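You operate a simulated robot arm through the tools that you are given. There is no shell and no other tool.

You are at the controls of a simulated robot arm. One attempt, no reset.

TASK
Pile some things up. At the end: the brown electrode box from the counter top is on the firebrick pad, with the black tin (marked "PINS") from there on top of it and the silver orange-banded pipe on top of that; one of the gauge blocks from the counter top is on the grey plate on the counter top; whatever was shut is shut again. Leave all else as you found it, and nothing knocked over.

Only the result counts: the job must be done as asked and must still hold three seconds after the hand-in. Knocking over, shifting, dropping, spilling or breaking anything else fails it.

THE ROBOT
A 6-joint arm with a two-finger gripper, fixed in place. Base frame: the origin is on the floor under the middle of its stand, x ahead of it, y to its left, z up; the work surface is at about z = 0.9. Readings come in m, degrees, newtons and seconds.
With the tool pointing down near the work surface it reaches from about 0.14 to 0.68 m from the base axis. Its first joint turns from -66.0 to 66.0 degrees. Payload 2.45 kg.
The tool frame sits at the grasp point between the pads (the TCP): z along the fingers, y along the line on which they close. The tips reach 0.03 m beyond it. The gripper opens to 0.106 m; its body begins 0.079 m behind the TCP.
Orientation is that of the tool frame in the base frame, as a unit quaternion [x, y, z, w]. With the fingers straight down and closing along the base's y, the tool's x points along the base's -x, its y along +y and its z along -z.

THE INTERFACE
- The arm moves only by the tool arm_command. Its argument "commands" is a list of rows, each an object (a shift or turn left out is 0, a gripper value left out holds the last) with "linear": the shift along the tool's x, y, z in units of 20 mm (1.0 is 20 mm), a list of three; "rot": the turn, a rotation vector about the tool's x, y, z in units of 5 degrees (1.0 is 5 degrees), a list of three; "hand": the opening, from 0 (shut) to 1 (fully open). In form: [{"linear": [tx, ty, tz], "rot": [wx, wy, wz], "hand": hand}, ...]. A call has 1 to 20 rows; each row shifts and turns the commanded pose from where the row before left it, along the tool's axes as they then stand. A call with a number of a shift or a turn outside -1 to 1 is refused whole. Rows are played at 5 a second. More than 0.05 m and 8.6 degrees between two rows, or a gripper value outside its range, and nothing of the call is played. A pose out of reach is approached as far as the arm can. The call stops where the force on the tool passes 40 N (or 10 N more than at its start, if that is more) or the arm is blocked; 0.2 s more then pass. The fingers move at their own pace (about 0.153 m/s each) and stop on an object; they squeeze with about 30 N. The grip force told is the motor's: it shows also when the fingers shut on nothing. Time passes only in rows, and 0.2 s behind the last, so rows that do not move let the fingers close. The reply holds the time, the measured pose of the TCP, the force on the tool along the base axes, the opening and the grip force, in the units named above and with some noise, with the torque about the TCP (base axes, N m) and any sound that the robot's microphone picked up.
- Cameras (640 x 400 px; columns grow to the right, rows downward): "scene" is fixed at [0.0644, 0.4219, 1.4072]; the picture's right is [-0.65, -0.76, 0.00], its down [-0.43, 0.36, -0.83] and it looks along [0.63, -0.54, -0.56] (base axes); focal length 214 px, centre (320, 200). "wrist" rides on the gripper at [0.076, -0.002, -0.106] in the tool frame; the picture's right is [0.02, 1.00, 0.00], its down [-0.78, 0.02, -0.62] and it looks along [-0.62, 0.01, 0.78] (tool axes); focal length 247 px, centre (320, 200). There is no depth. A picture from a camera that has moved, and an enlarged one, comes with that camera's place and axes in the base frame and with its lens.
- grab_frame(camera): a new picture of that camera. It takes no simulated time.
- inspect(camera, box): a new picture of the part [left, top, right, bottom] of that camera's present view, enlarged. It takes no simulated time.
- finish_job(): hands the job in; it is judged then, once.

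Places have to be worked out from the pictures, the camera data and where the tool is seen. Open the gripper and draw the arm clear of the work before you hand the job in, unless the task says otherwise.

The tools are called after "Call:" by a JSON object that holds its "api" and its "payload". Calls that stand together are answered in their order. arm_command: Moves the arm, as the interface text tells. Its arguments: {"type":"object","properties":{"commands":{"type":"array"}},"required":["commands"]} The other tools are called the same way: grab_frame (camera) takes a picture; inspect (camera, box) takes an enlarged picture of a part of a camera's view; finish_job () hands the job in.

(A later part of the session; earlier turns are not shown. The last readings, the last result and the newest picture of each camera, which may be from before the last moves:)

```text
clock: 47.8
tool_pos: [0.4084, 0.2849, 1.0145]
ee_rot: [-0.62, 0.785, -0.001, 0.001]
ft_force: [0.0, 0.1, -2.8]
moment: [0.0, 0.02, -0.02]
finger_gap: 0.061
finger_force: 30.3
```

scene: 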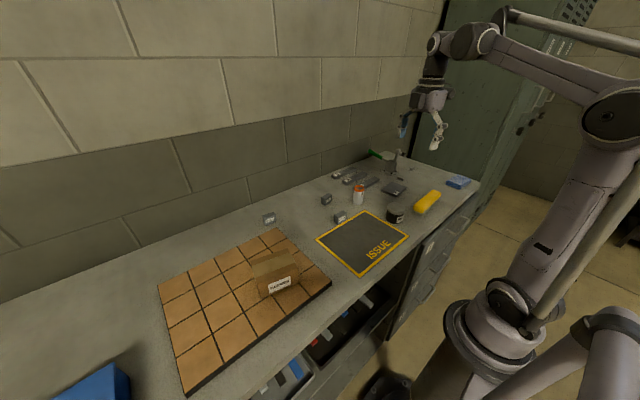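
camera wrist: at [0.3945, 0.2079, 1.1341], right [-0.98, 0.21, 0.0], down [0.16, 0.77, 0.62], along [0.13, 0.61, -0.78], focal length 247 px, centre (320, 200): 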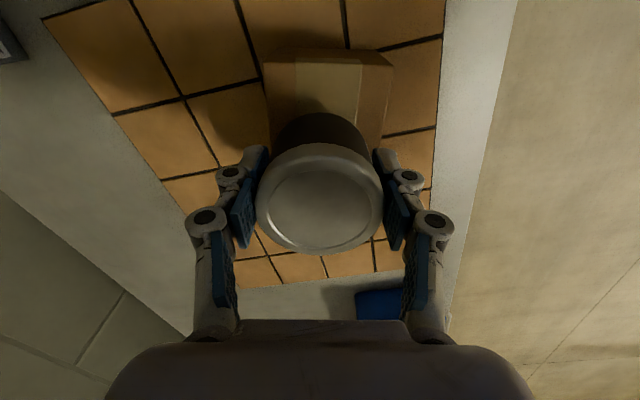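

No contact yet at 1.0145. I continue in 1 mm steps.

Call:
{"api": "arm_command", "payload": {"commands": [{"linear": [0, 0, 0.05]}, {}]}}

Call:
{"api": "arm_command", "payload": {"commands": [{"linear": [0, 0, 0.05]}, {}]}}

```text
clock: 48.4
tool_pos: [0.4088, 0.2851, 1.0148]
ee_rot: [-0.62, 0.785, 0.0, 0.0]
ft_force: [1.8, -0.9, 2.6]
moment: [-0.02, -0.02, 0.0]
finger_gap: 0.0612
finger_force: 30.2
```

```text
clock: 49.0
tool_pos: [0.408, 0.284, 1.015]
ee_rot: [-0.62, 0.785, 0.001, 0.0]
ft_force: [5.8, 2.5, 18.9]
moment: [0.02, -0.17, -0.02]
finger_gap: 0.0609
finger_force: 30.0
```

The tin has touched down on the box (18.9 N up). I back off 1 mm and open the fingers gradually.

Call:
{"api": "arm_command", "payload": {"commands": [{"linear": [0, 0, -0.05]}, {}, {"hand": 0.62}, {"hand": 0.68}, {"hand": 0.76}, {"hand": 0.86}, {"hand": 1.0}, {}]}}

Call:
{"api": "grab_frame", "payload": {"camera": "wrist"}}

Call:
{"api": "inspect", "payload": {"camera": "scene", "box": [200, 180, 340, 310]}}

```text
clock: 50.8
tool_pos: [0.407, 0.2864, 1.0164]
ee_rot: [-0.621, 0.784, 0.0, 0.0]
ft_force: [-0.6, 0.4, -0.6]
moment: [0.0, -0.01, -0.04]
finger_gap: 0.1061
finger_force: 0.1
```

```text
taken
camera wrist: at [0.3909, 0.209, 1.1222], right [-0.98, 0.21, 0.0], down [0.16, 0.77, 0.62], along [0.13, 0.61, -0.78], focal length 247 px, centre (320, 200)
```

wrist: 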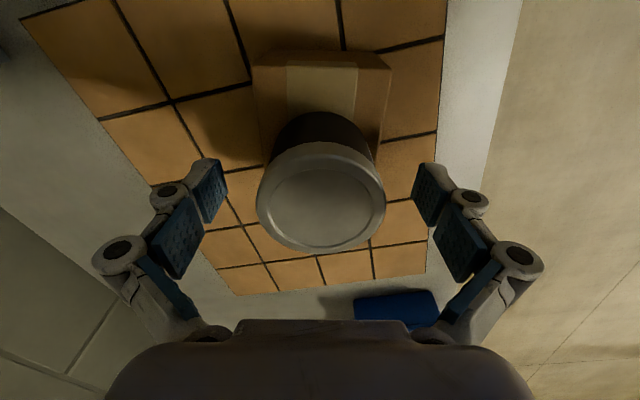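

```text
3.08 times, centred on (270, 245) of scene
camera zoom: at [0.0644, 0.4219, 1.4072], right [-0.65, -0.76, 0.0], down [-0.43, 0.36, -0.83], along [0.63, -0.54, -0.56], focal length 660 px, centre (474, 62)
```

zoom: 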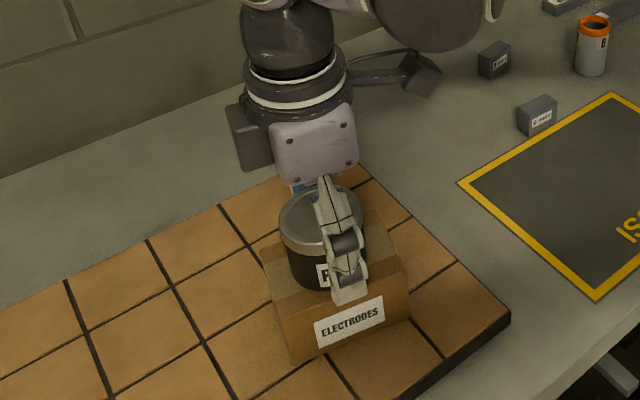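

The tin stands on the box. I raise straight up 160 mm and look at where the tin ended up.

Call:
{"api": "arm_command", "payload": {"commands": [{"linear": [0, 0, -0.5]}, {"linear": [0, 0, -0.5]}, {"linear": [0, 0, -1]}, {"linear": [0, 0, -1]}, {"linear": [0, 0, -1]}, {"linear": [0, 0, -1]}, {"linear": [0, 0, -1]}, {"linear": [0, 0, -1]}, {"linear": [0, 0, -1]}, {"linear": [0, 0, -1]}, {}, {}]}}

Call:
{"api": "inspect", "payload": {"camera": "wrist", "box": [200, 0, 440, 150]}}

Call:
{"api": "inspect", "payload": {"camera": "scene", "box": [200, 180, 340, 310]}}

```text
clock: 53.4
tool_pos: [0.4071, 0.2844, 1.192]
ee_rot: [-0.619, 0.785, 0.0, 0.0]
ft_force: [0.4, 0.7, -0.1]
moment: [0.01, -0.01, 0.01]
finger_gap: 0.106
finger_force: 0.1
```

```text
2.67 times, centred on (320, 75) of wrist
camera zoom: at [0.3913, 0.2082, 1.2995], right [-0.98, 0.21, 0.0], down [0.16, 0.77, 0.62], along [0.13, 0.61, -0.78], focal length 659 px, centre (320, 533)
```

zoom: 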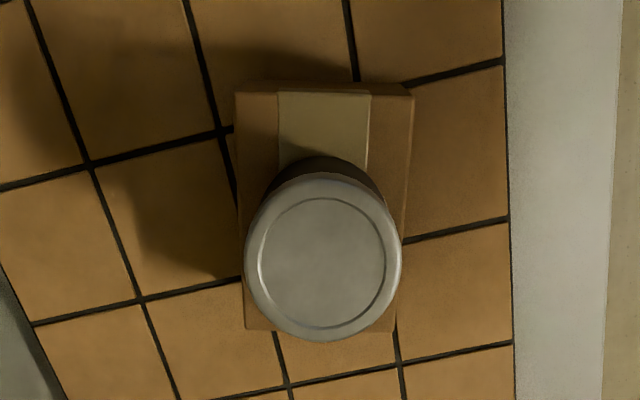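

```text
3.08 times, centred on (270, 245) of scene
camera zoom: at [0.0644, 0.4219, 1.4072], right [-0.65, -0.76, 0.0], down [-0.43, 0.36, -0.83], along [0.63, -0.54, -0.56], focal length 660 px, centre (474, 62)
```

zoom: 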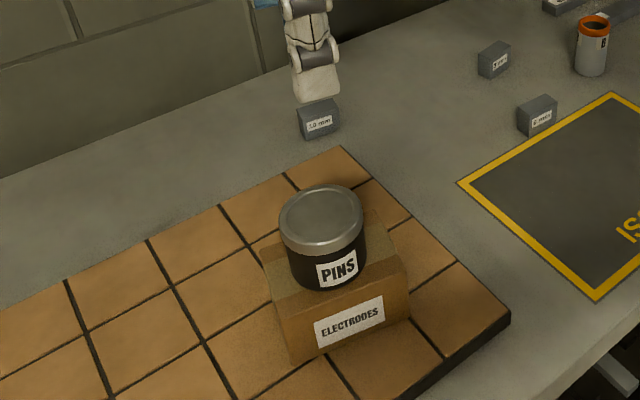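

The tin sits centred at (0.408, 0.286) with its lid top near z ≈ 1.025. Next I move high over to the pipe, estimated at (0.52, -0.171), about 42 mm across and 67 mm tall.

Call:
{"api": "arm_command", "payload": {"commands": [{"linear": [0.947, -0.4895, 0]}, {"linear": [0.947, -0.4895, 0]}, {"linear": [0.947, -0.4895, 0]}, {"linear": [0.947, -0.4895, 0]}, {"linear": [0.947, -0.4895, 0]}, {"linear": [0.947, -0.4895, 0]}, {"linear": [0.947, -0.4895, 0]}, {"linear": [0.947, -0.4895, 0]}, {"linear": [0.947, -0.4895, 0]}, {"linear": [0.947, -0.4895, 0]}, {"linear": [0.947, -0.4895, 0]}, {"linear": [0.947, -0.4895, 0]}, {"linear": [0.947, -0.4895, 0]}, {"linear": [0.947, -0.4895, 0]}, {"linear": [0.947, -0.4895, 0]}, {"linear": [0.947, -0.4895, 0]}, {"linear": [0.947, -0.4895, 0]}, {"linear": [0.947, -0.4895, 0]}, {"linear": [0.947, -0.4895, 0]}, {"linear": [0.947, -0.4895, 0]}]}}

Call:
{"api": "arm_command", "payload": {"commands": [{"linear": [0.947, -0.4895, 0]}, {"linear": [0.947, -0.4895, 0]}, {}, {}]}}

Call:
{"api": "grab_frame", "payload": {"camera": "wrist"}}

Call:
{"api": "inspect", "payload": {"camera": "wrist", "box": [200, 0, 440, 150]}}

```text
clock: 57.6
tool_pos: [0.5104, -0.1301, 1.1955]
ee_rot: [-0.62, 0.784, 0.0, 0.0]
ft_force: [0.1, 0.0, 0.1]
moment: [0.01, -0.02, 0.01]
finger_gap: 0.1062
finger_force: 0.0
```

```text
clock: 58.6
tool_pos: [0.5212, -0.1707, 1.1944]
ee_rot: [-0.62, 0.785, 0.0, 0.0]
ft_force: [0.5, -0.3, -0.5]
moment: [0.01, -0.01, 0.01]
finger_gap: 0.1061
finger_force: 0.1
```

```text
taken
camera wrist: at [0.5052, -0.2453, 1.3012], right [-0.98, 0.21, 0.0], down [0.16, 0.77, 0.62], along [0.13, 0.61, -0.78], focal length 247 px, centre (320, 200)
```

wrist: 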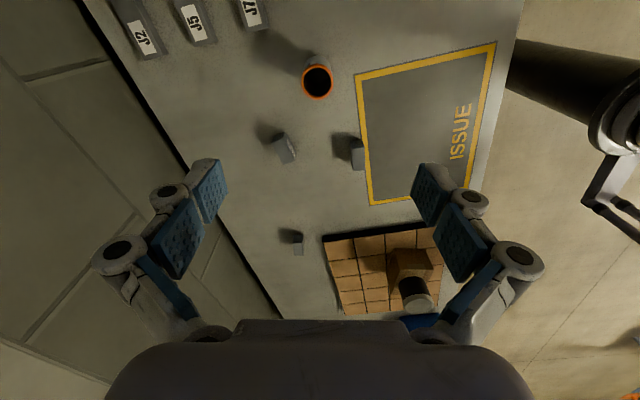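

```text
2.67 times, centred on (320, 75) of wrist
camera zoom: at [0.5052, -0.2453, 1.3012], right [-0.98, 0.21, 0.0], down [0.16, 0.77, 0.62], along [0.13, 0.61, -0.78], focal length 659 px, centre (320, 533)
```

zoom: 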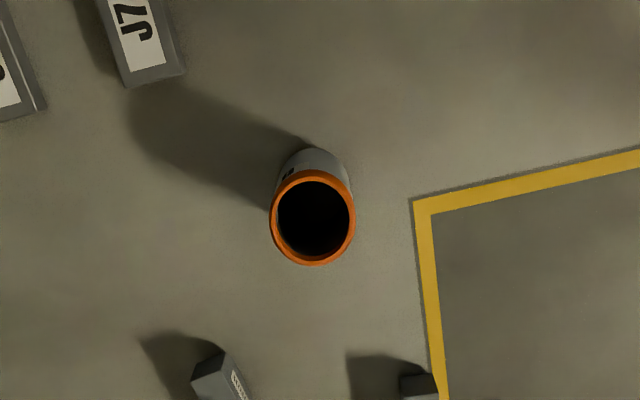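

The pipe is centred near (0.526, -0.170) and about 41 mm across; bar J7 ends around y -0.236, clear of the fingers. I narrow the opening, shift 5 mm and descend part of the way.

Call:
{"api": "arm_command", "payload": {"commands": [{"linear": [-0.09, -0.25, 0.5], "hand": 0.85}, {"linear": [0, 0, 1]}, {"linear": [0, 0, 1]}, {"linear": [0, 0, 1]}, {"linear": [0, 0, 1]}, {"linear": [0, 0, 1]}, {"linear": [0, 0, 1]}, {"linear": [0, 0, 1]}, {"linear": [0, 0, 0.6]}, {}, {}]}}

Call:
{"api": "grab_frame", "payload": {"camera": "wrist"}}

Call:
{"api": "inspect", "payload": {"camera": "wrist", "box": [200, 40, 440, 190]}}

Call:
{"api": "inspect", "payload": {"camera": "scene", "box": [300, 120, 440, 240]}}

```text
clock: 61.0
tool_pos: [0.5279, -0.1685, 1.0339]
ee_rot: [-0.619, 0.785, 0.0, -0.001]
ft_force: [0.9, 0.8, -0.2]
moment: [0.01, -0.01, 0.0]
finger_gap: 0.0902
finger_force: 0.0
```

```text
taken
camera wrist: at [0.5109, -0.2444, 1.1397], right [-0.98, 0.21, 0.0], down [0.16, 0.77, 0.62], along [0.13, 0.61, -0.78], focal length 247 px, centre (320, 200)
```

wrist: 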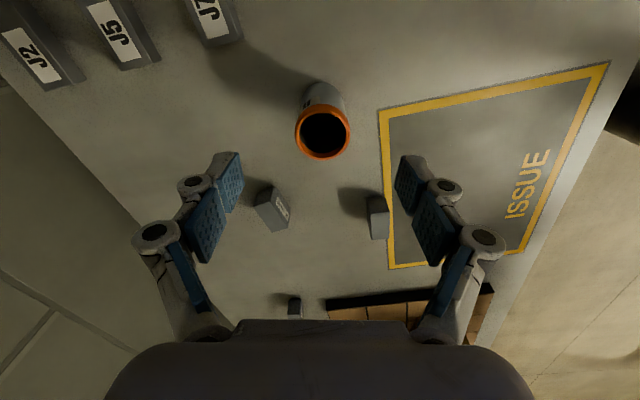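

```text
2.67 times, centred on (320, 115) of wrist
camera zoom: at [0.5109, -0.2444, 1.1397], right [-0.98, 0.21, 0.0], down [0.16, 0.77, 0.62], along [0.13, 0.61, -0.78], focal length 659 px, centre (320, 427)
```

zoom: 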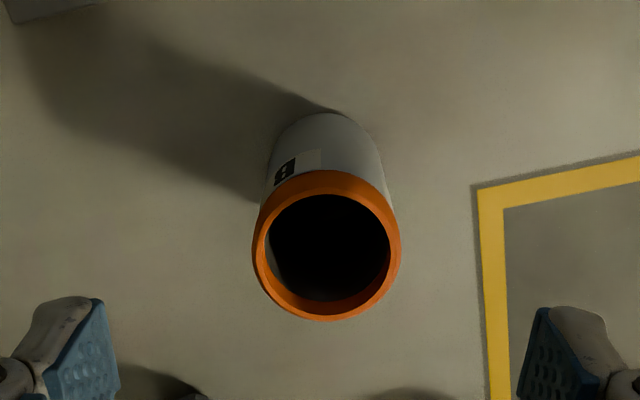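

```text
3.33 times, centred on (370, 180) of scene
camera zoom: at [0.0644, 0.4219, 1.4072], right [-0.65, -0.76, 0.0], down [-0.43, 0.36, -0.83], along [0.63, -0.54, -0.56], focal length 715 px, centre (153, 267)
```

zoom: 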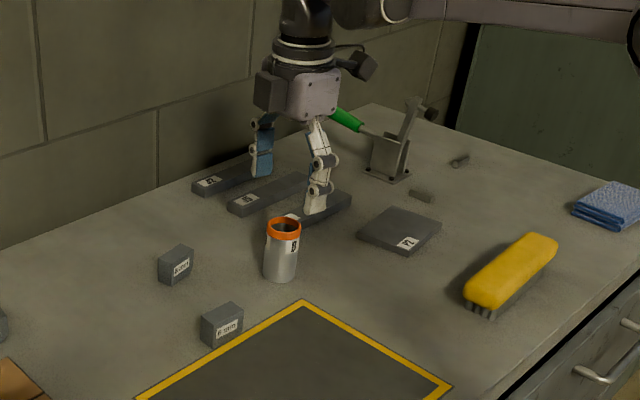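

The pipe is within 2 mm of the hand's centre line, with its orange band at the top only slightly wider than the body. I nudge and descend to z ≈ 0.938 to grip the silver body below the band.

Call:
{"api": "arm_command", "payload": {"commands": [{"linear": [0.07, 0.08, 0.5]}, {"linear": [0, 0, 1]}, {"linear": [0, 0, 1]}, {"linear": [0, 0, 1]}, {"linear": [0, 0, 0.8]}, {"linear": [0, 0, 0.45]}, {}, {}]}}

Call:
{"api": "grab_frame", "payload": {"camera": "wrist"}}

Call:
{"api": "inspect", "payload": {"camera": "scene", "box": [300, 120, 440, 240]}}

```text
clock: 62.8
tool_pos: [0.5257, -0.1705, 0.9374]
ee_rot: [-0.62, 0.785, 0.0, 0.0]
ft_force: [0.3, -0.4, -0.1]
moment: [0.0, 0.02, -0.01]
finger_gap: 0.09
finger_force: 0.2
```

```text
taken
camera wrist: at [0.51, -0.2456, 1.0434], right [-0.98, 0.21, 0.0], down [0.16, 0.77, 0.62], along [0.13, 0.61, -0.78], focal length 247 px, centre (320, 200)
```

wrist: 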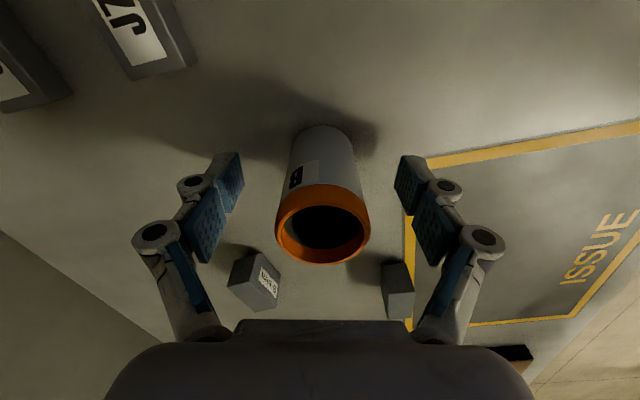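

```text
3.33 times, centred on (370, 180) of scene
camera zoom: at [0.0644, 0.4219, 1.4072], right [-0.65, -0.76, 0.0], down [-0.43, 0.36, -0.83], along [0.63, -0.54, -0.56], focal length 715 px, centre (153, 267)
```

zoom: 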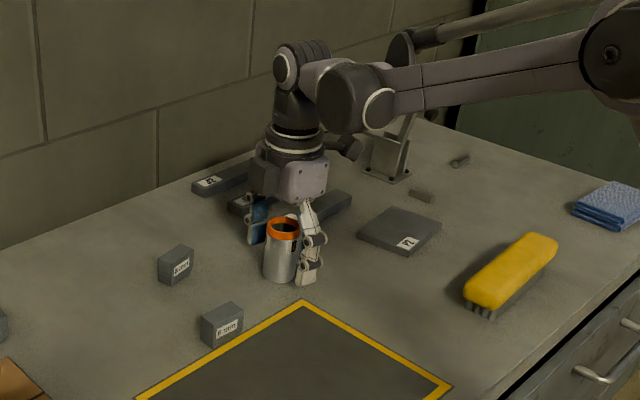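

The pipe stands between the pads with everything else clear. I close on it, then lift 20 mm and check.

Call:
{"api": "arm_command", "payload": {"commands": [{"hand": 0}, {"hand": 0}, {"hand": 0}, {"hand": 0}, {"hand": 0}]}}

Call:
{"api": "arm_command", "payload": {"commands": [{"linear": [0, 0, -0.25]}, {"linear": [0, 0, -0.25]}, {"linear": [0, 0, -0.5]}, {}, {}]}}

Call:
{"api": "grab_frame", "payload": {"camera": "wrist"}}

Call:
{"api": "inspect", "payload": {"camera": "scene", "box": [300, 120, 440, 240]}}

```text
clock: 64.0
tool_pos: [0.5264, -0.1699, 0.9372]
ee_rot: [-0.62, 0.785, -0.001, 0.0]
ft_force: [0.2, 0.5, 6.9]
moment: [0.04, 0.07, -0.03]
finger_gap: 0.0392
finger_force: 30.2
```

```text
clock: 65.2
tool_pos: [0.526, -0.1703, 0.957]
ee_rot: [-0.619, 0.785, 0.0, 0.0]
ft_force: [0.5, 0.4, -1.6]
moment: [-0.01, 0.0, -0.01]
finger_gap: 0.0387
finger_force: 29.8
```

```text
taken
camera wrist: at [0.5093, -0.246, 1.0642], right [-0.98, 0.21, 0.0], down [0.16, 0.77, 0.62], along [0.13, 0.61, -0.78], focal length 247 px, centre (320, 200)
```

wrist: 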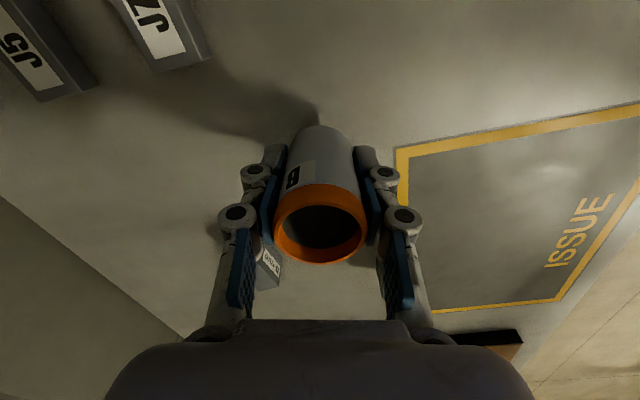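

```text
3.33 times, centred on (370, 180) of scene
camera zoom: at [0.0644, 0.4219, 1.4072], right [-0.65, -0.76, 0.0], down [-0.43, 0.36, -0.83], along [0.63, -0.54, -0.56], focal length 715 px, centre (153, 267)
```

zoom: 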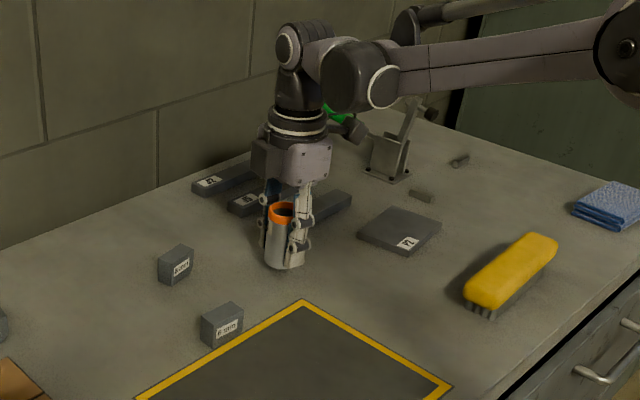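

The pipe is held upright (gap 38.7 mm, about 1.6 N), its bottom about 37 mm below the tool point. I raise it and carry it over the tin at (0.408, 0.286).

Call:
{"api": "arm_command", "payload": {"commands": [{"linear": [0, 0, -1]}, {"linear": [0, 0, -1]}, {"linear": [0, 0, -1]}, {"linear": [0, 0, -1]}, {"linear": [0, 0, -1]}, {"linear": [0, 0, -1]}, {"linear": [0, 0, -1]}, {"linear": [0, 0, -1]}, {"linear": [0, 0, -1]}, {"linear": [-0.947, 0.501, 0]}, {"linear": [-0.947, 0.501, 0]}, {"linear": [-0.947, 0.501, 0]}, {"linear": [-0.947, 0.501, 0]}, {"linear": [-0.947, 0.501, 0]}, {"linear": [-0.947, 0.501, 0]}, {"linear": [-0.947, 0.501, 0]}, {"linear": [-0.947, 0.501, 0]}, {"linear": [-0.947, 0.501, 0]}, {"linear": [-0.947, 0.501, 0]}, {"linear": [-0.947, 0.501, 0]}]}}

Call:
{"api": "arm_command", "payload": {"commands": [{"linear": [-0.947, 0.501, 0]}, {"linear": [-0.947, 0.501, 0]}, {"linear": [-0.947, 0.501, 0]}, {"linear": [-0.947, 0.501, 0]}, {"linear": [-0.947, 0.501, 0]}, {"linear": [-0.947, 0.501, 0]}, {"linear": [-0.947, 0.501, 0]}, {"linear": [-0.947, 0.501, 0]}, {"linear": [-0.947, 0.501, 0]}, {"linear": [-0.947, 0.501, 0]}, {"linear": [-0.947, 0.501, 0]}, {}, {}, {}]}}

Call:
{"api": "grab_frame", "payload": {"camera": "wrist"}}

Call:
{"api": "inspect", "payload": {"camera": "scene", "box": [200, 150, 340, 310]}}

```text
clock: 69.4
tool_pos: [0.4647, 0.0578, 1.1384]
ee_rot: [-0.619, 0.785, 0.0, 0.0]
ft_force: [-0.5, 0.4, -2.1]
moment: [-0.01, -0.01, -0.01]
finger_gap: 0.0385
finger_force: 29.9
```

```text
clock: 72.4
tool_pos: [0.4054, 0.2857, 1.1393]
ee_rot: [-0.62, 0.785, 0.0, 0.0]
ft_force: [0.3, 0.9, -1.6]
moment: [-0.02, -0.03, 0.01]
finger_gap: 0.0383
finger_force: 30.6
```

```text
taken
camera wrist: at [0.3899, 0.2106, 1.2457], right [-0.98, 0.21, 0.0], down [0.16, 0.77, 0.62], along [0.13, 0.61, -0.78], focal length 247 px, centre (320, 200)
```

wrist: 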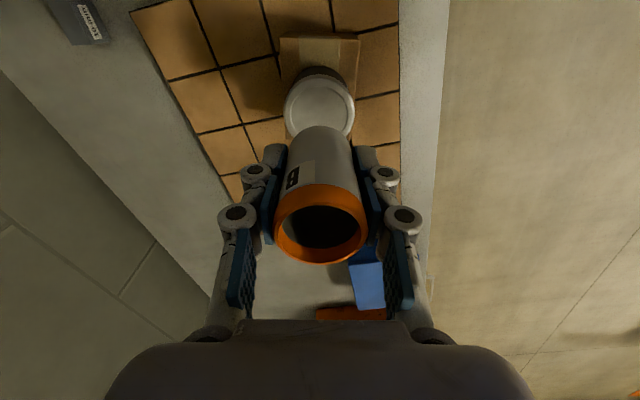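

```text
2.50 times, centred on (270, 230) of scene
camera zoom: at [0.0644, 0.4219, 1.4072], right [-0.65, -0.76, 0.0], down [-0.43, 0.36, -0.83], along [0.63, -0.54, -0.56], focal length 536 px, centre (445, 125)
```

zoom: 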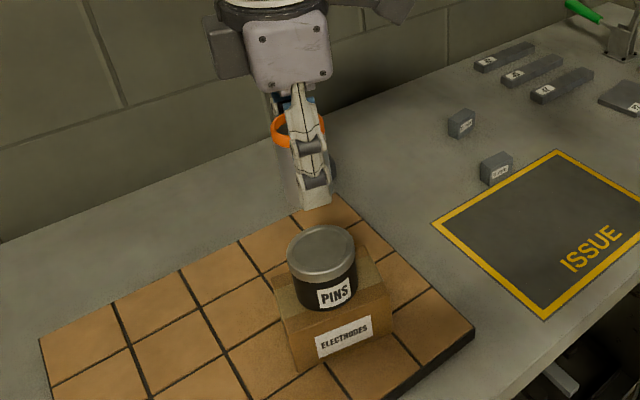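

The pipe is over the tin, within about 3 mm. I shift by that much and descend to about 12 mm above the expected touch, then look.

Call:
{"api": "arm_command", "payload": {"commands": [{"linear": [-0.12, -0.1, 0.5]}, {"linear": [0, 0, 1]}, {"linear": [0, 0, 0.9]}, {"linear": [0, 0, 0.5]}, {"linear": [0, 0, 0.3]}, {}, {}]}}

Call:
{"api": "grab_frame", "payload": {"camera": "wrist"}}

Call:
{"api": "inspect", "payload": {"camera": "scene", "box": [230, 180, 330, 270]}}

```text
clock: 74.0
tool_pos: [0.4118, 0.2882, 1.0737]
ee_rot: [-0.621, 0.784, 0.0, 0.001]
ft_force: [0.6, -1.0, -2.3]
moment: [-0.02, 0.01, -0.01]
finger_gap: 0.0383
finger_force: 30.1
```

```text
taken
camera wrist: at [0.3945, 0.2123, 1.1795], right [-0.98, 0.21, 0.0], down [0.16, 0.77, 0.62], along [0.13, 0.61, -0.78], focal length 247 px, centre (320, 200)
```

wrist: 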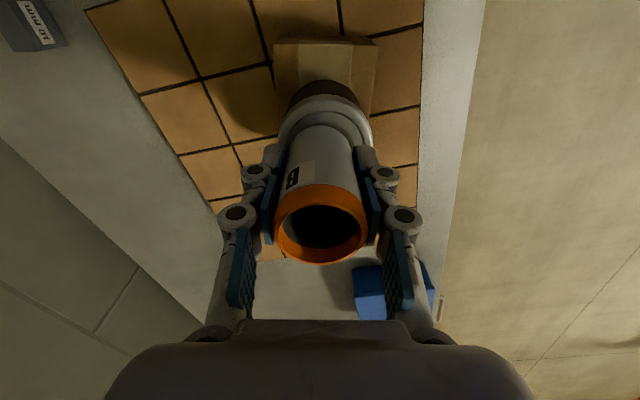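

```text
4.44 times, centred on (280, 225) of scene
camera zoom: at [0.0644, 0.4219, 1.4072], right [-0.65, -0.76, 0.0], down [-0.43, 0.36, -0.83], along [0.63, -0.54, -0.56], focal length 953 px, centre (498, 89)
```

zoom: 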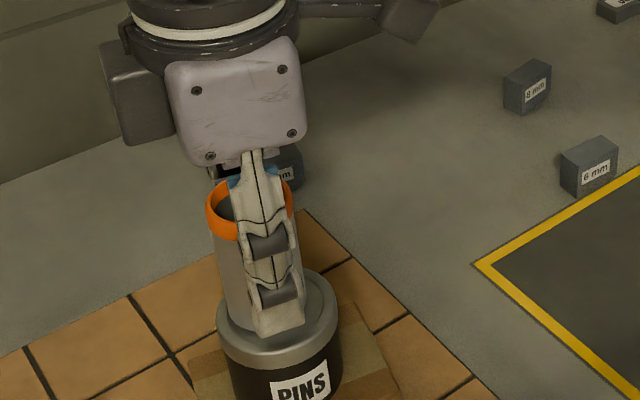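

The descent drifted about 2–3 mm in +x. I'll enlarge the wrist view to judge the pipe's foot against the lid before touching down.

Call:
{"api": "inspect", "payload": {"camera": "wrist", "box": [240, 60, 400, 160]}}

```text
4.00 times, centred on (320, 110) of wrist
camera zoom: at [0.3945, 0.2123, 1.1795], right [-0.98, 0.21, 0.0], down [0.16, 0.77, 0.62], along [0.13, 0.61, -0.78], focal length 988 px, centre (320, 560)
```

zoom: 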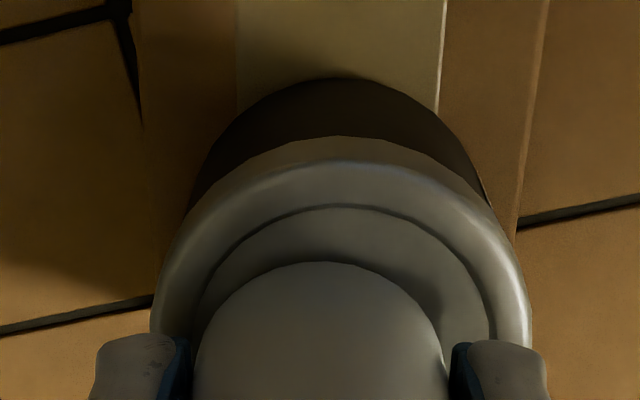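

The lid's middle is about 3 mm further along the closing axis than the pipe. I shift by +3 mm and step down gently.

Call:
{"api": "arm_command", "payload": {"commands": [{"linear": [0, 0.15, 0]}, {"linear": [0, 0, 0.1]}, {"linear": [0, 0, 0.1]}, {"linear": [0, 0, 0.1]}, {}]}}

Call:
{"api": "arm_command", "payload": {"commands": [{"linear": [0, 0, 0.1]}, {}]}}

Call:
{"api": "inspect", "payload": {"camera": "wrist", "box": [240, 60, 400, 160]}}

```text
clock: 75.2
tool_pos: [0.4061, 0.2888, 1.067]
ee_rot: [-0.62, 0.785, -0.001, 0.001]
ft_force: [2.9, -0.4, 17.6]
moment: [-0.03, -0.1, 0.01]
finger_gap: 0.0386
finger_force: 29.8
```

```text
clock: 75.8
tool_pos: [0.4065, 0.2887, 1.0656]
ee_rot: [-0.62, 0.784, -0.001, 0.0]
ft_force: [3.5, -0.4, 18.7]
moment: [-0.06, -0.12, -0.01]
finger_gap: 0.0385
finger_force: 30.2
```

```text
4.00 times, centred on (320, 110) of wrist
camera zoom: at [0.3898, 0.213, 1.1719], right [-0.98, 0.21, 0.0], down [0.16, 0.77, 0.62], along [0.13, 0.61, -0.78], focal length 988 px, centre (320, 560)
```

zoom: 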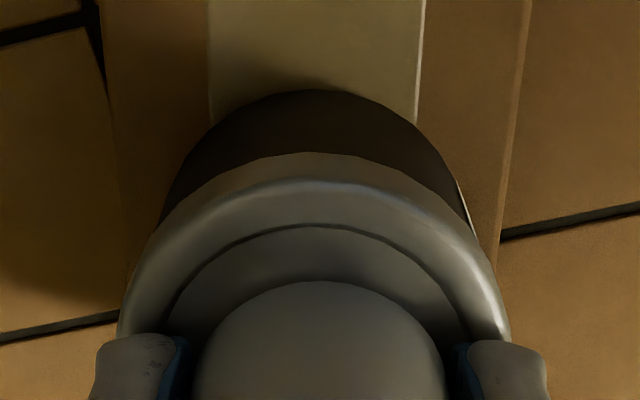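

Touchdown came at z ≈ 1.067 (lid top ≈ 1.03), and the pipe foot sits inside the lid's ring, within about 3 mm of the middle. I back off 1 mm and then open the fingers in stages.

Call:
{"api": "arm_command", "payload": {"commands": [{"linear": [0, 0, -0.05]}, {}]}}

```text
clock: 76.4
tool_pos: [0.4045, 0.2891, 1.0671]
ee_rot: [-0.621, 0.784, 0.0, 0.0]
ft_force: [-0.3, -0.5, -1.4]
moment: [-0.02, -0.02, -0.01]
finger_gap: 0.0383
finger_force: 29.5
```

The load reads about the pipe's own weight again, so it is barely touching. I lower 0.5 mm and then open.

Call:
{"api": "arm_command", "payload": {"commands": [{"linear": [0, 0, 0.025]}, {}]}}

Call:
{"api": "arm_command", "payload": {"commands": [{"hand": 0.4}, {"hand": 0.46}, {"hand": 0.54}, {"hand": 0.64}, {"hand": 0.76}, {"hand": 0.9}, {}, {}]}}

Call:
{"api": "grab_frame", "payload": {"camera": "wrist"}}

Call:
{"api": "inspect", "payload": {"camera": "scene", "box": [220, 180, 330, 290]}}

```text
clock: 77.0
tool_pos: [0.4047, 0.2891, 1.0664]
ee_rot: [-0.62, 0.784, 0.0, 0.0]
ft_force: [0.2, -0.7, -1.2]
moment: [-0.03, -0.02, -0.03]
finger_gap: 0.0386
finger_force: 30.0
```

```text
clock: 78.8
tool_pos: [0.405, 0.2889, 1.0665]
ee_rot: [-0.62, 0.785, 0.0, 0.0]
ft_force: [-0.2, 0.6, 0.9]
moment: [-0.02, -0.01, 0.02]
finger_gap: 0.0953
finger_force: 0.1
```

```text
taken
camera wrist: at [0.3895, 0.213, 1.1728], right [-0.98, 0.21, 0.0], down [0.16, 0.77, 0.62], along [0.13, 0.61, -0.78], focal length 247 px, centre (320, 200)
```

wrist: 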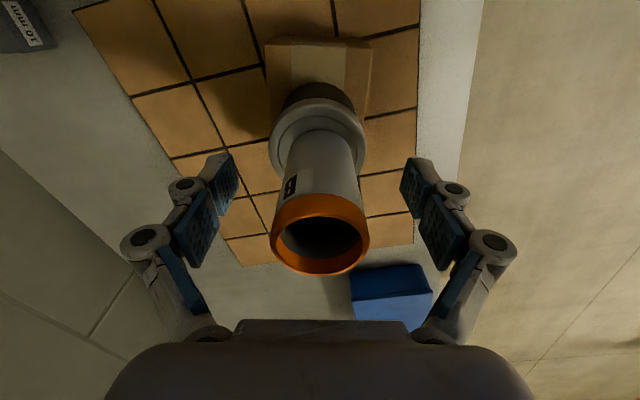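

```text
3.64 times, centred on (275, 235) of scene
camera zoom: at [0.0644, 0.4219, 1.4072], right [-0.65, -0.76, 0.0], down [-0.43, 0.36, -0.83], along [0.63, -0.54, -0.56], focal length 780 px, centre (484, 73)
```

zoom: 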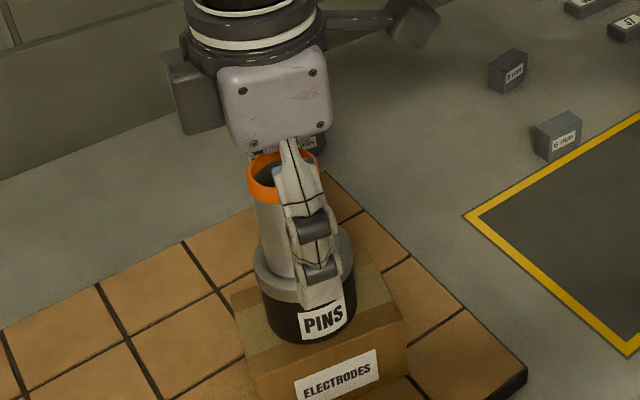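

The pipe stands free on the tin between the open fingers. I rise straight up slowly, then view the whole stack.

Call:
{"api": "arm_command", "payload": {"commands": [{"linear": [0, 0, -0.4]}, {"linear": [0, 0, -0.5]}, {"linear": [0, 0, -0.5]}, {"linear": [0, 0, -0.8]}, {"linear": [0, 0, -1]}, {"linear": [0, 0, -1]}, {"linear": [0, 0, -1]}, {"linear": [0, 0, -1]}, {"linear": [0, 0, -0.8]}, {}, {}]}}

Call:
{"api": "grab_frame", "payload": {"camera": "wrist"}}

Call:
{"api": "inspect", "payload": {"camera": "scene", "box": [220, 180, 330, 290]}}

```text
clock: 81.2
tool_pos: [0.4062, 0.2881, 1.2027]
ee_rot: [-0.62, 0.785, 0.0, 0.0]
ft_force: [-0.2, 0.4, 0.8]
moment: [0.03, 0.01, 0.0]
finger_gap: 0.0952
finger_force: 0.0
```

```text
taken
camera wrist: at [0.3893, 0.2132, 1.3104], right [-0.98, 0.21, 0.0], down [0.16, 0.77, 0.62], along [0.13, 0.61, -0.78], focal length 247 px, centre (320, 200)
```

wrist: 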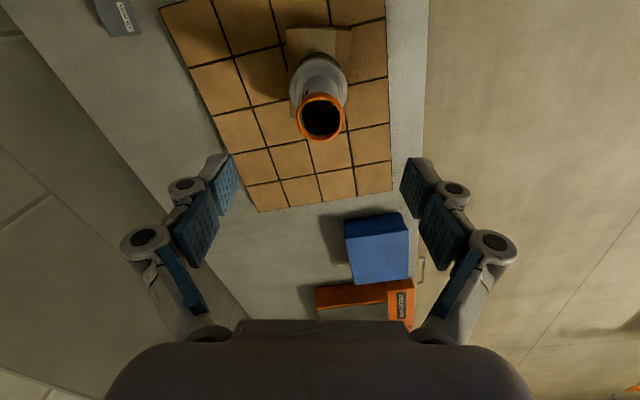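

```text
3.64 times, centred on (275, 235) of scene
camera zoom: at [0.0644, 0.4219, 1.4072], right [-0.65, -0.76, 0.0], down [-0.43, 0.36, -0.83], along [0.63, -0.54, -0.56], focal length 780 px, centre (484, 73)
```

zoom: 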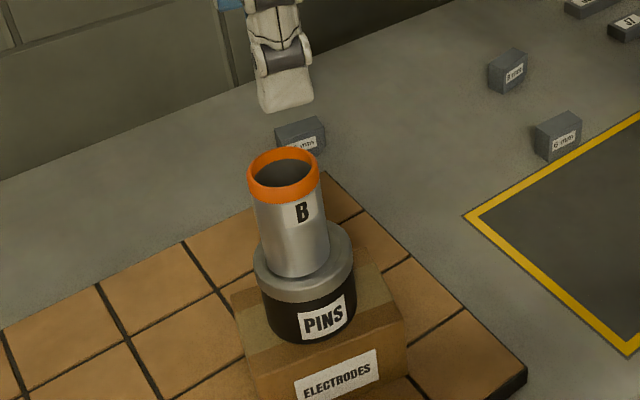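

The stack stands straight: box, tin, pipe. Now for the gauge block: I move high to above the 6 mm block near (0.505, -0.027) and look at it closely.

Call:
{"api": "arm_command", "payload": {"commands": [{"linear": [0, 0, -1]}, {"linear": [0.945, -0.564, 0]}, {"linear": [0.945, -0.564, 0]}, {"linear": [0.945, -0.564, 0]}, {"linear": [0.945, -0.564, 0]}, {"linear": [0.945, -0.564, 0]}, {"linear": [0.945, -0.564, 0]}, {"linear": [0.945, -0.564, 0]}, {"linear": [0.945, -0.564, 0]}, {"linear": [0.945, -0.564, 0]}, {"linear": [0.945, -0.564, 0]}, {"linear": [0.945, -0.564, 0]}, {"linear": [0.945, -0.564, 0]}, {"linear": [0.945, -0.564, 0]}, {"linear": [0.945, -0.564, 0]}, {"linear": [0.945, -0.564, 0]}, {}, {}]}}

Call:
{"api": "grab_frame", "payload": {"camera": "wrist"}}

Call:
{"api": "inspect", "payload": {"camera": "wrist", "box": [240, 0, 400, 100]}}

Call:
{"api": "grab_frame", "payload": {"camera": "scene"}}

```text
clock: 85.0
tool_pos: [0.5054, -0.0266, 1.2263]
ee_rot: [-0.62, 0.785, 0.0, 0.0]
ft_force: [-0.2, 0.7, 0.1]
moment: [0.0, -0.04, 0.02]
finger_gap: 0.0953
finger_force: 0.0
```

```text
taken
camera wrist: at [0.4888, -0.1028, 1.3327], right [-0.98, 0.21, 0.0], down [0.16, 0.77, 0.62], along [0.13, 0.61, -0.78], focal length 247 px, centre (320, 200)
```

wrist: 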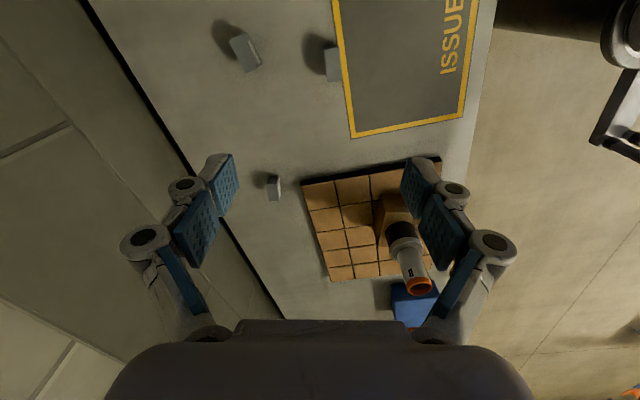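

```text
4.00 times, centred on (320, 50) of wrist
camera zoom: at [0.4888, -0.1028, 1.3327], right [-0.98, 0.21, 0.0], down [0.16, 0.77, 0.62], along [0.13, 0.61, -0.78], focal length 988 px, centre (320, 800)
```

zoom: 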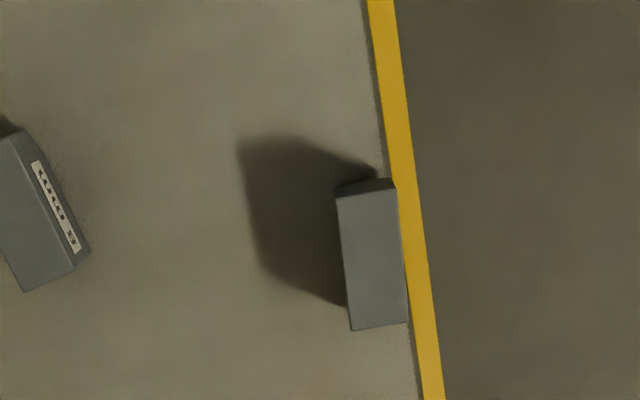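

```text
taken
```

scene: 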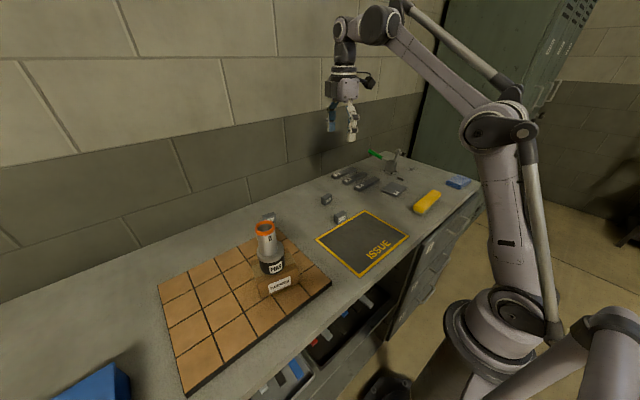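

The 6 mm block is at about (0.487, -0.030), roughly 44 × 21 × 26 mm, long side nearly along y. I turn the hand 10° more to match it, shift over it, narrow the opening and descend to z ≈ 1.0.

Call:
{"api": "arm_command", "payload": {"commands": [{"rot": [0, 0, -0.99], "hand": 0.6}, {"rot": [0, 0, -0.99]}, {"linear": [0.165, 0.91, 0]}, {"linear": [0, 0, 1]}, {"linear": [0, 0, 1]}, {"linear": [0, 0, 1]}, {"linear": [0, 0, 1]}, {"linear": [0, 0, 1]}, {"linear": [0, 0, 1]}, {"linear": [0, 0, 1]}, {"linear": [0, 0, 1]}, {"linear": [0, 0, 1]}, {"linear": [0, 0, 1]}, {"linear": [0, 0, 1]}, {}, {}]}}

Call:
{"api": "grab_frame", "payload": {"camera": "wrist"}}

Call:
{"api": "inspect", "payload": {"camera": "wrist", "box": [240, 60, 400, 160]}}

```text
clock: 88.4
tool_pos: [0.4866, -0.0292, 1.0061]
ee_rot: [-0.686, 0.728, 0.0, 0.001]
ft_force: [-0.8, 0.0, 0.6]
moment: [0.03, -0.01, -0.02]
finger_gap: 0.0639
finger_force: 0.1
```

```text
taken
camera wrist: at [0.4846, -0.107, 1.1131], right [-1.0, 0.04, 0.0], down [0.03, 0.78, 0.62], along [0.02, 0.62, -0.78], focal length 247 px, centre (320, 200)
```

wrist: 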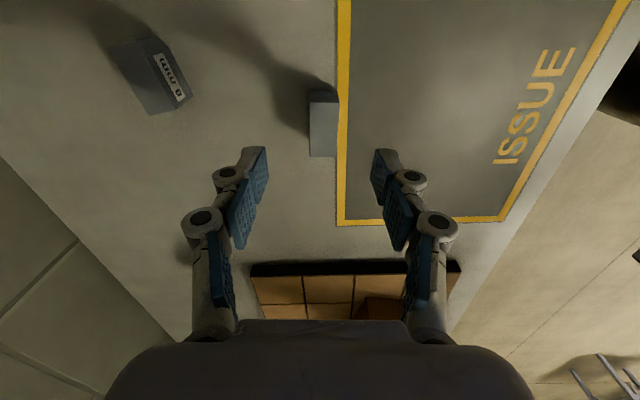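

```text
4.00 times, centred on (320, 110) of wrist
camera zoom: at [0.4846, -0.107, 1.1131], right [-1.0, 0.04, 0.0], down [0.03, 0.78, 0.62], along [0.02, 0.62, -0.78], focal length 988 px, centre (320, 560)
```

zoom: 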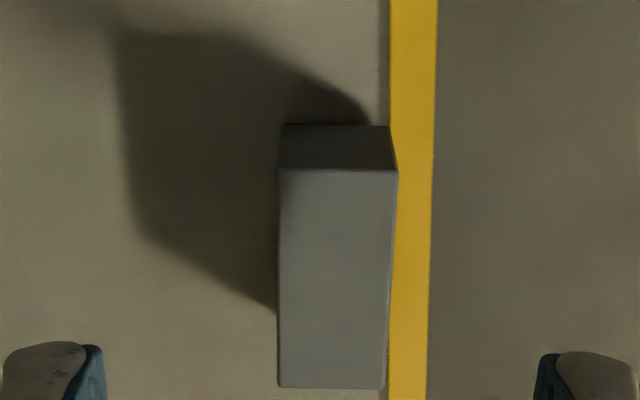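

The block is centred within 2 mm of the hand and square to it; its top is near z ≈ 0.928. I nudge and descend to z ≈ 0.934 with the tips about 4 mm off the counter.

Call:
{"api": "arm_command", "payload": {"commands": [{"linear": [-0.1, 0.07, 0.5]}, {"linear": [0, 0, 1]}, {"linear": [0, 0, 1]}, {"linear": [0, 0, 0.7]}, {"linear": [0, 0, 0.4]}, {}, {}]}}

Call:
{"api": "grab_frame", "payload": {"camera": "wrist"}}

Call:
{"api": "inspect", "payload": {"camera": "scene", "box": [290, 160, 390, 250]}}

```text
clock: 90.0
tool_pos: [0.4854, -0.0246, 0.933]
ee_rot: [-0.685, 0.728, 0.0, 0.0]
ft_force: [-0.1, 0.5, 0.4]
moment: [0.05, -0.01, 0.02]
finger_gap: 0.0636
finger_force: 0.1
```

```text
taken
camera wrist: at [0.4827, -0.1027, 1.0394], right [-1.0, 0.04, 0.0], down [0.03, 0.78, 0.62], along [0.02, 0.62, -0.78], focal length 247 px, centre (320, 200)
```

wrist: 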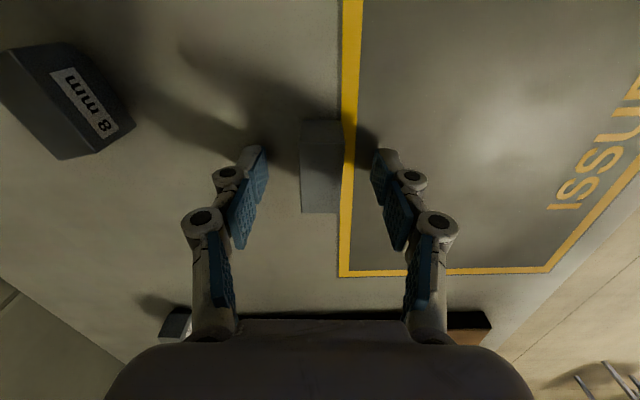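

```text
4.44 times, centred on (340, 205) of scene
camera zoom: at [0.0644, 0.4219, 1.4072], right [-0.65, -0.76, 0.0], down [-0.43, 0.36, -0.83], along [0.63, -0.54, -0.56], focal length 953 px, centre (231, 178)
```

zoom: 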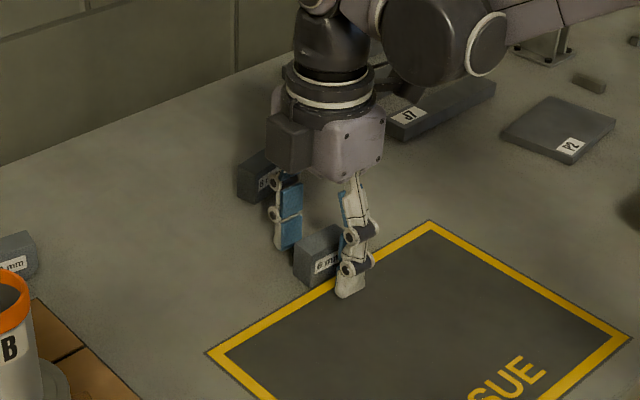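

The pads straddle the block's middle and the 8 mm block is clear. I close the fingers, then lift 20 mm and check.

Call:
{"api": "arm_command", "payload": {"commands": [{"linear": [0.1, 0, 0]}, {"hand": 0}, {"hand": 0}, {"hand": 0}, {"hand": 0}, {"hand": 0}]}}

Call:
{"api": "arm_command", "payload": {"commands": [{"linear": [0, 0, -0.25]}, {"linear": [0, 0, -0.25]}, {"linear": [0, 0, -0.5]}, {}, {}]}}

Call:
{"api": "grab_frame", "payload": {"camera": "wrist"}}

Call:
{"api": "inspect", "payload": {"camera": "scene", "box": [290, 160, 390, 250]}}

```text
clock: 91.4
tool_pos: [0.4851, -0.0273, 0.934]
ee_rot: [-0.685, 0.728, 0.0, 0.0]
ft_force: [-1.1, -1.1, 6.0]
moment: [0.03, 0.1, 0.01]
finger_gap: 0.0212
finger_force: 29.4
```

```text
clock: 92.6
tool_pos: [0.4864, -0.0276, 0.9545]
ee_rot: [-0.685, 0.729, 0.0, 0.0]
ft_force: [-0.5, 0.3, -2.3]
moment: [0.0, 0.01, 0.0]
finger_gap: 0.0214
finger_force: 30.3
```

```text
taken
camera wrist: at [0.483, -0.1056, 1.0612], right [-1.0, 0.04, 0.0], down [0.03, 0.78, 0.62], along [0.02, 0.62, -0.78], focal length 247 px, centre (320, 200)
```

wrist: 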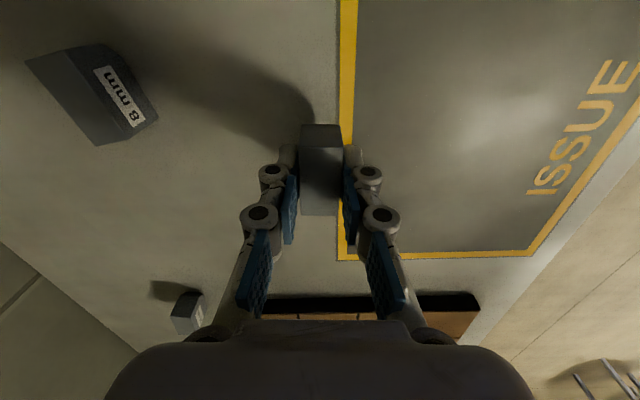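

```text
4.44 times, centred on (340, 205) of scene
camera zoom: at [0.0644, 0.4219, 1.4072], right [-0.65, -0.76, 0.0], down [-0.43, 0.36, -0.83], along [0.63, -0.54, -0.56], focal length 953 px, centre (231, 178)
```

zoom: 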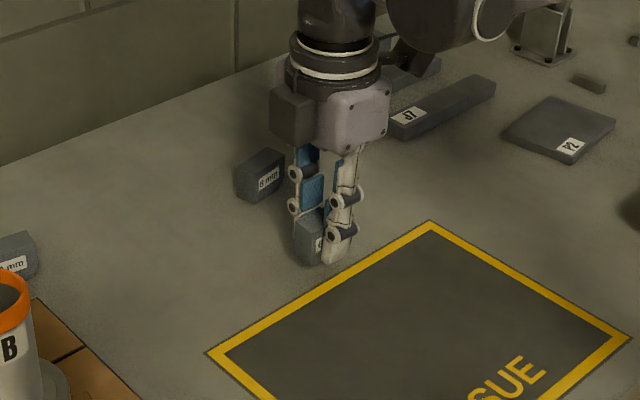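

The 6 mm block is held level (about 2 N), its bottom roughly 34 mm below the tool point. I raise high and travel in -y towards plate P2 near (0.484, -0.370).

Call:
{"api": "arm_command", "payload": {"commands": [{"linear": [0, 0, -1]}, {"linear": [0, 0, -1]}, {"linear": [0, 0, -1]}, {"linear": [0, 0, -1]}, {"linear": [0, 0, -1]}, {"linear": [0, 0, -1]}, {"linear": [0, 0, -1]}, {"linear": [0, 0, -1]}, {"linear": [0, 0, -1]}, {"linear": [0, 0, -1]}, {"linear": [1, -0.055, 0]}, {"linear": [1, -0.055, 0]}, {"linear": [1, -0.055, 0]}, {"linear": [1, -0.055, 0]}, {"linear": [1, -0.055, 0]}, {"linear": [1, -0.055, 0]}, {"linear": [1, -0.055, 0]}, {"linear": [1, -0.055, 0]}]}}

Call:
{"api": "arm_command", "payload": {"commands": [{"linear": [1, -0.055, 0]}, {"linear": [1, -0.055, 0]}, {"linear": [1, -0.055, 0]}, {"linear": [1, -0.055, 0]}, {"linear": [1, -0.055, 0]}, {"linear": [1, -0.055, 0]}, {"linear": [1, -0.055, 0]}, {"linear": [1, -0.055, 0]}, {"linear": [1, -0.055, 0]}, {}, {}, {}]}}

Call:
{"api": "grab_frame", "payload": {"camera": "wrist"}}

Call:
{"api": "inspect", "payload": {"camera": "wrist", "box": [220, 0, 420, 125]}}

Call:
{"api": "grab_frame", "payload": {"camera": "scene"}}

```text
clock: 96.4
tool_pos: [0.4849, -0.1899, 1.1559]
ee_rot: [-0.685, 0.729, 0.0, 0.0]
ft_force: [-0.8, 0.0, -2.7]
moment: [0.0, -0.01, 0.0]
finger_gap: 0.0212
finger_force: 29.8
```

```text
clock: 99.0
tool_pos: [0.4793, -0.3552, 1.1516]
ee_rot: [-0.686, 0.728, -0.001, 0.0]
ft_force: [-0.7, 0.5, -2.3]
moment: [-0.01, 0.0, -0.02]
finger_gap: 0.0213
finger_force: 30.0
out of reach, approached as far as the arm can: row 8, 9
```

```text
taken
camera wrist: at [0.476, -0.4325, 1.2574], right [-1.0, 0.04, 0.0], down [0.03, 0.78, 0.62], along [0.02, 0.62, -0.78], focal length 247 px, centre (320, 200)
```

wrist: 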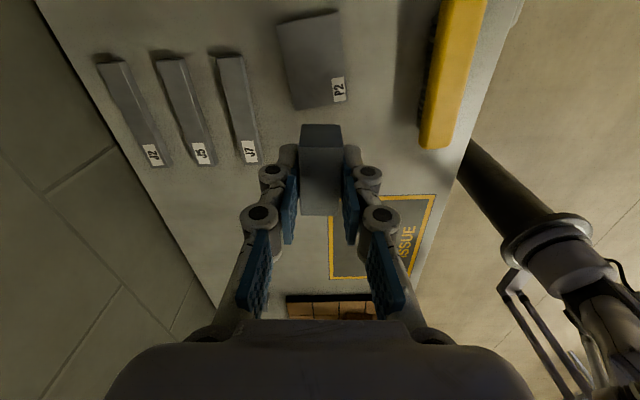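

```text
3.20 times, centred on (320, 62) of wrist
camera zoom: at [0.476, -0.4325, 1.2574], right [-1.0, 0.04, 0.0], down [0.03, 0.78, 0.62], along [0.02, 0.62, -0.78], focal length 790 px, centre (320, 640)
```

zoom: 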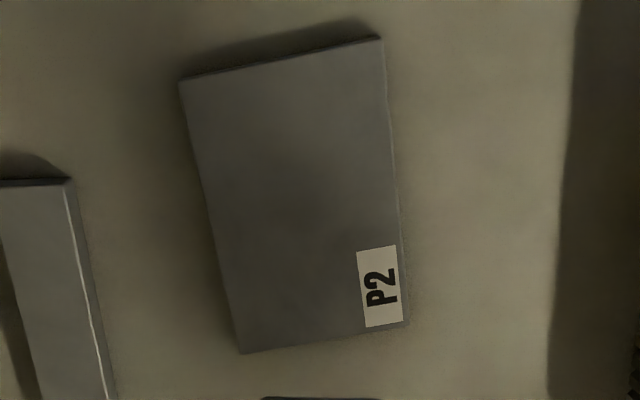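

```text
taken
```

scene: 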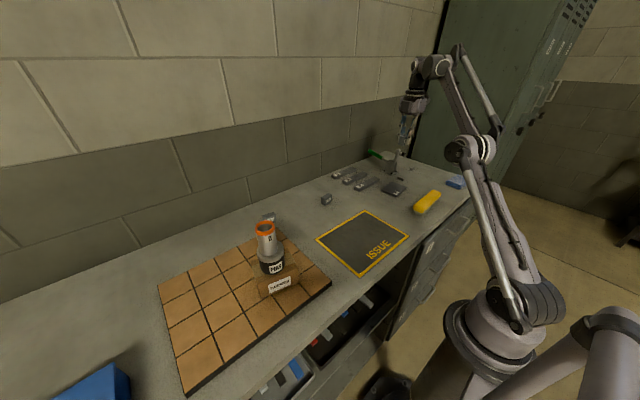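

The arm reports its reach limit here at this height, but the block is already over the plate: P2 spans about x 0.447–0.525, y -0.322 to -0.42, and the tool is at (0.479, -0.355). I descend straight from here and check the pose as I go.

Call:
{"api": "arm_command", "payload": {"commands": [{"linear": [0, 0, 1]}, {"linear": [0, 0, 1]}, {"linear": [0, 0, 1]}, {"linear": [0, 0, 1]}, {"linear": [0, 0, 1]}, {}, {}]}}

Call:
{"api": "grab_frame", "payload": {"camera": "wrist"}}

Call:
{"api": "inspect", "payload": {"camera": "scene", "box": [340, 120, 460, 220]}}

```text
clock: 100.6
tool_pos: [0.4798, -0.3546, 1.0512]
ee_rot: [-0.685, 0.729, -0.001, 0.0]
ft_force: [-0.5, 0.1, -3.3]
moment: [-0.03, -0.02, -0.03]
finger_gap: 0.0212
finger_force: 30.1
```

```text
taken
camera wrist: at [0.4778, -0.4328, 1.1575], right [-1.0, 0.04, 0.0], down [0.03, 0.78, 0.62], along [0.02, 0.62, -0.78], focal length 247 px, centre (320, 200)
```

wrist: 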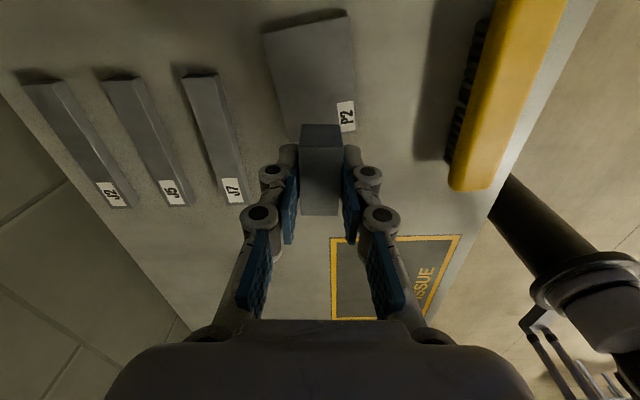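

```text
4.00 times, centred on (400, 170) of scene
camera zoom: at [0.0644, 0.4218, 1.4072], right [-0.65, -0.76, 0.0], down [-0.43, 0.36, -0.83], along [0.63, -0.54, -0.56], focal length 858 px, centre (0, 320)
```

zoom: 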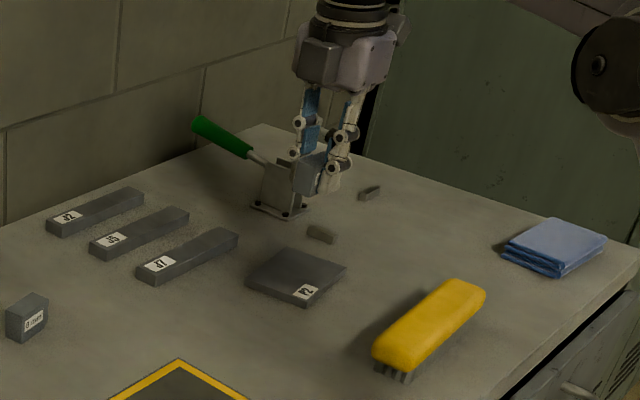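

The pose held at (0.480, -0.356) while coming down. I try a small shift of (+6, -8) mm towards the plate's middle and descend further.

Call:
{"api": "arm_command", "payload": {"commands": [{"linear": [0.38, -0.32, 0]}, {"linear": [0, 0, 1]}, {"linear": [0, 0, 1]}, {"linear": [0, 0, 0.8]}, {"linear": [0, 0, 0.4]}, {}, {}]}}

Call:
{"api": "grab_frame", "payload": {"camera": "wrist"}}

Call:
{"api": "inspect", "payload": {"camera": "scene", "box": [350, 140, 450, 220]}}

```text
clock: 102.2
tool_pos: [0.4858, -0.3635, 0.9863]
ee_rot: [-0.685, 0.728, 0.0, 0.001]
ft_force: [0.6, 0.1, -2.3]
moment: [0.03, 0.01, -0.01]
finger_gap: 0.0214
finger_force: 29.8
```

```text
taken
camera wrist: at [0.4833, -0.4408, 1.0933], right [-1.0, 0.04, 0.0], down [0.03, 0.78, 0.62], along [0.02, 0.62, -0.78], focal length 247 px, centre (320, 200)
```

wrist: 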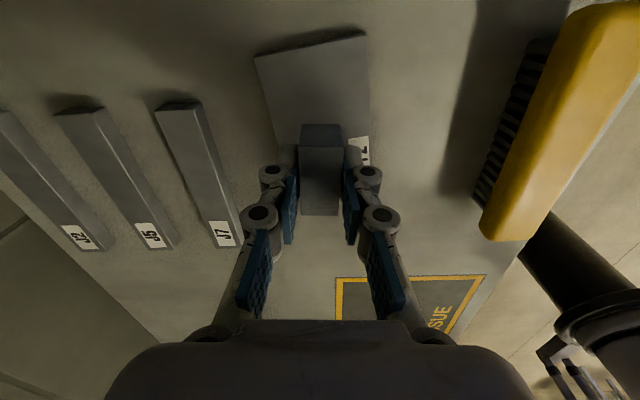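

```text
5.00 times, centred on (400, 180) of scene
camera zoom: at [0.0644, 0.4218, 1.4072], right [-0.65, -0.76, 0.0], down [-0.43, 0.36, -0.83], along [0.63, -0.54, -0.56], focal length 1072 px, centre (-80, 300)
```

zoom: 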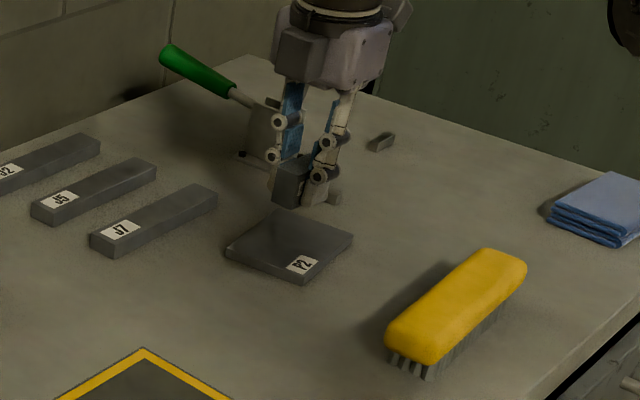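

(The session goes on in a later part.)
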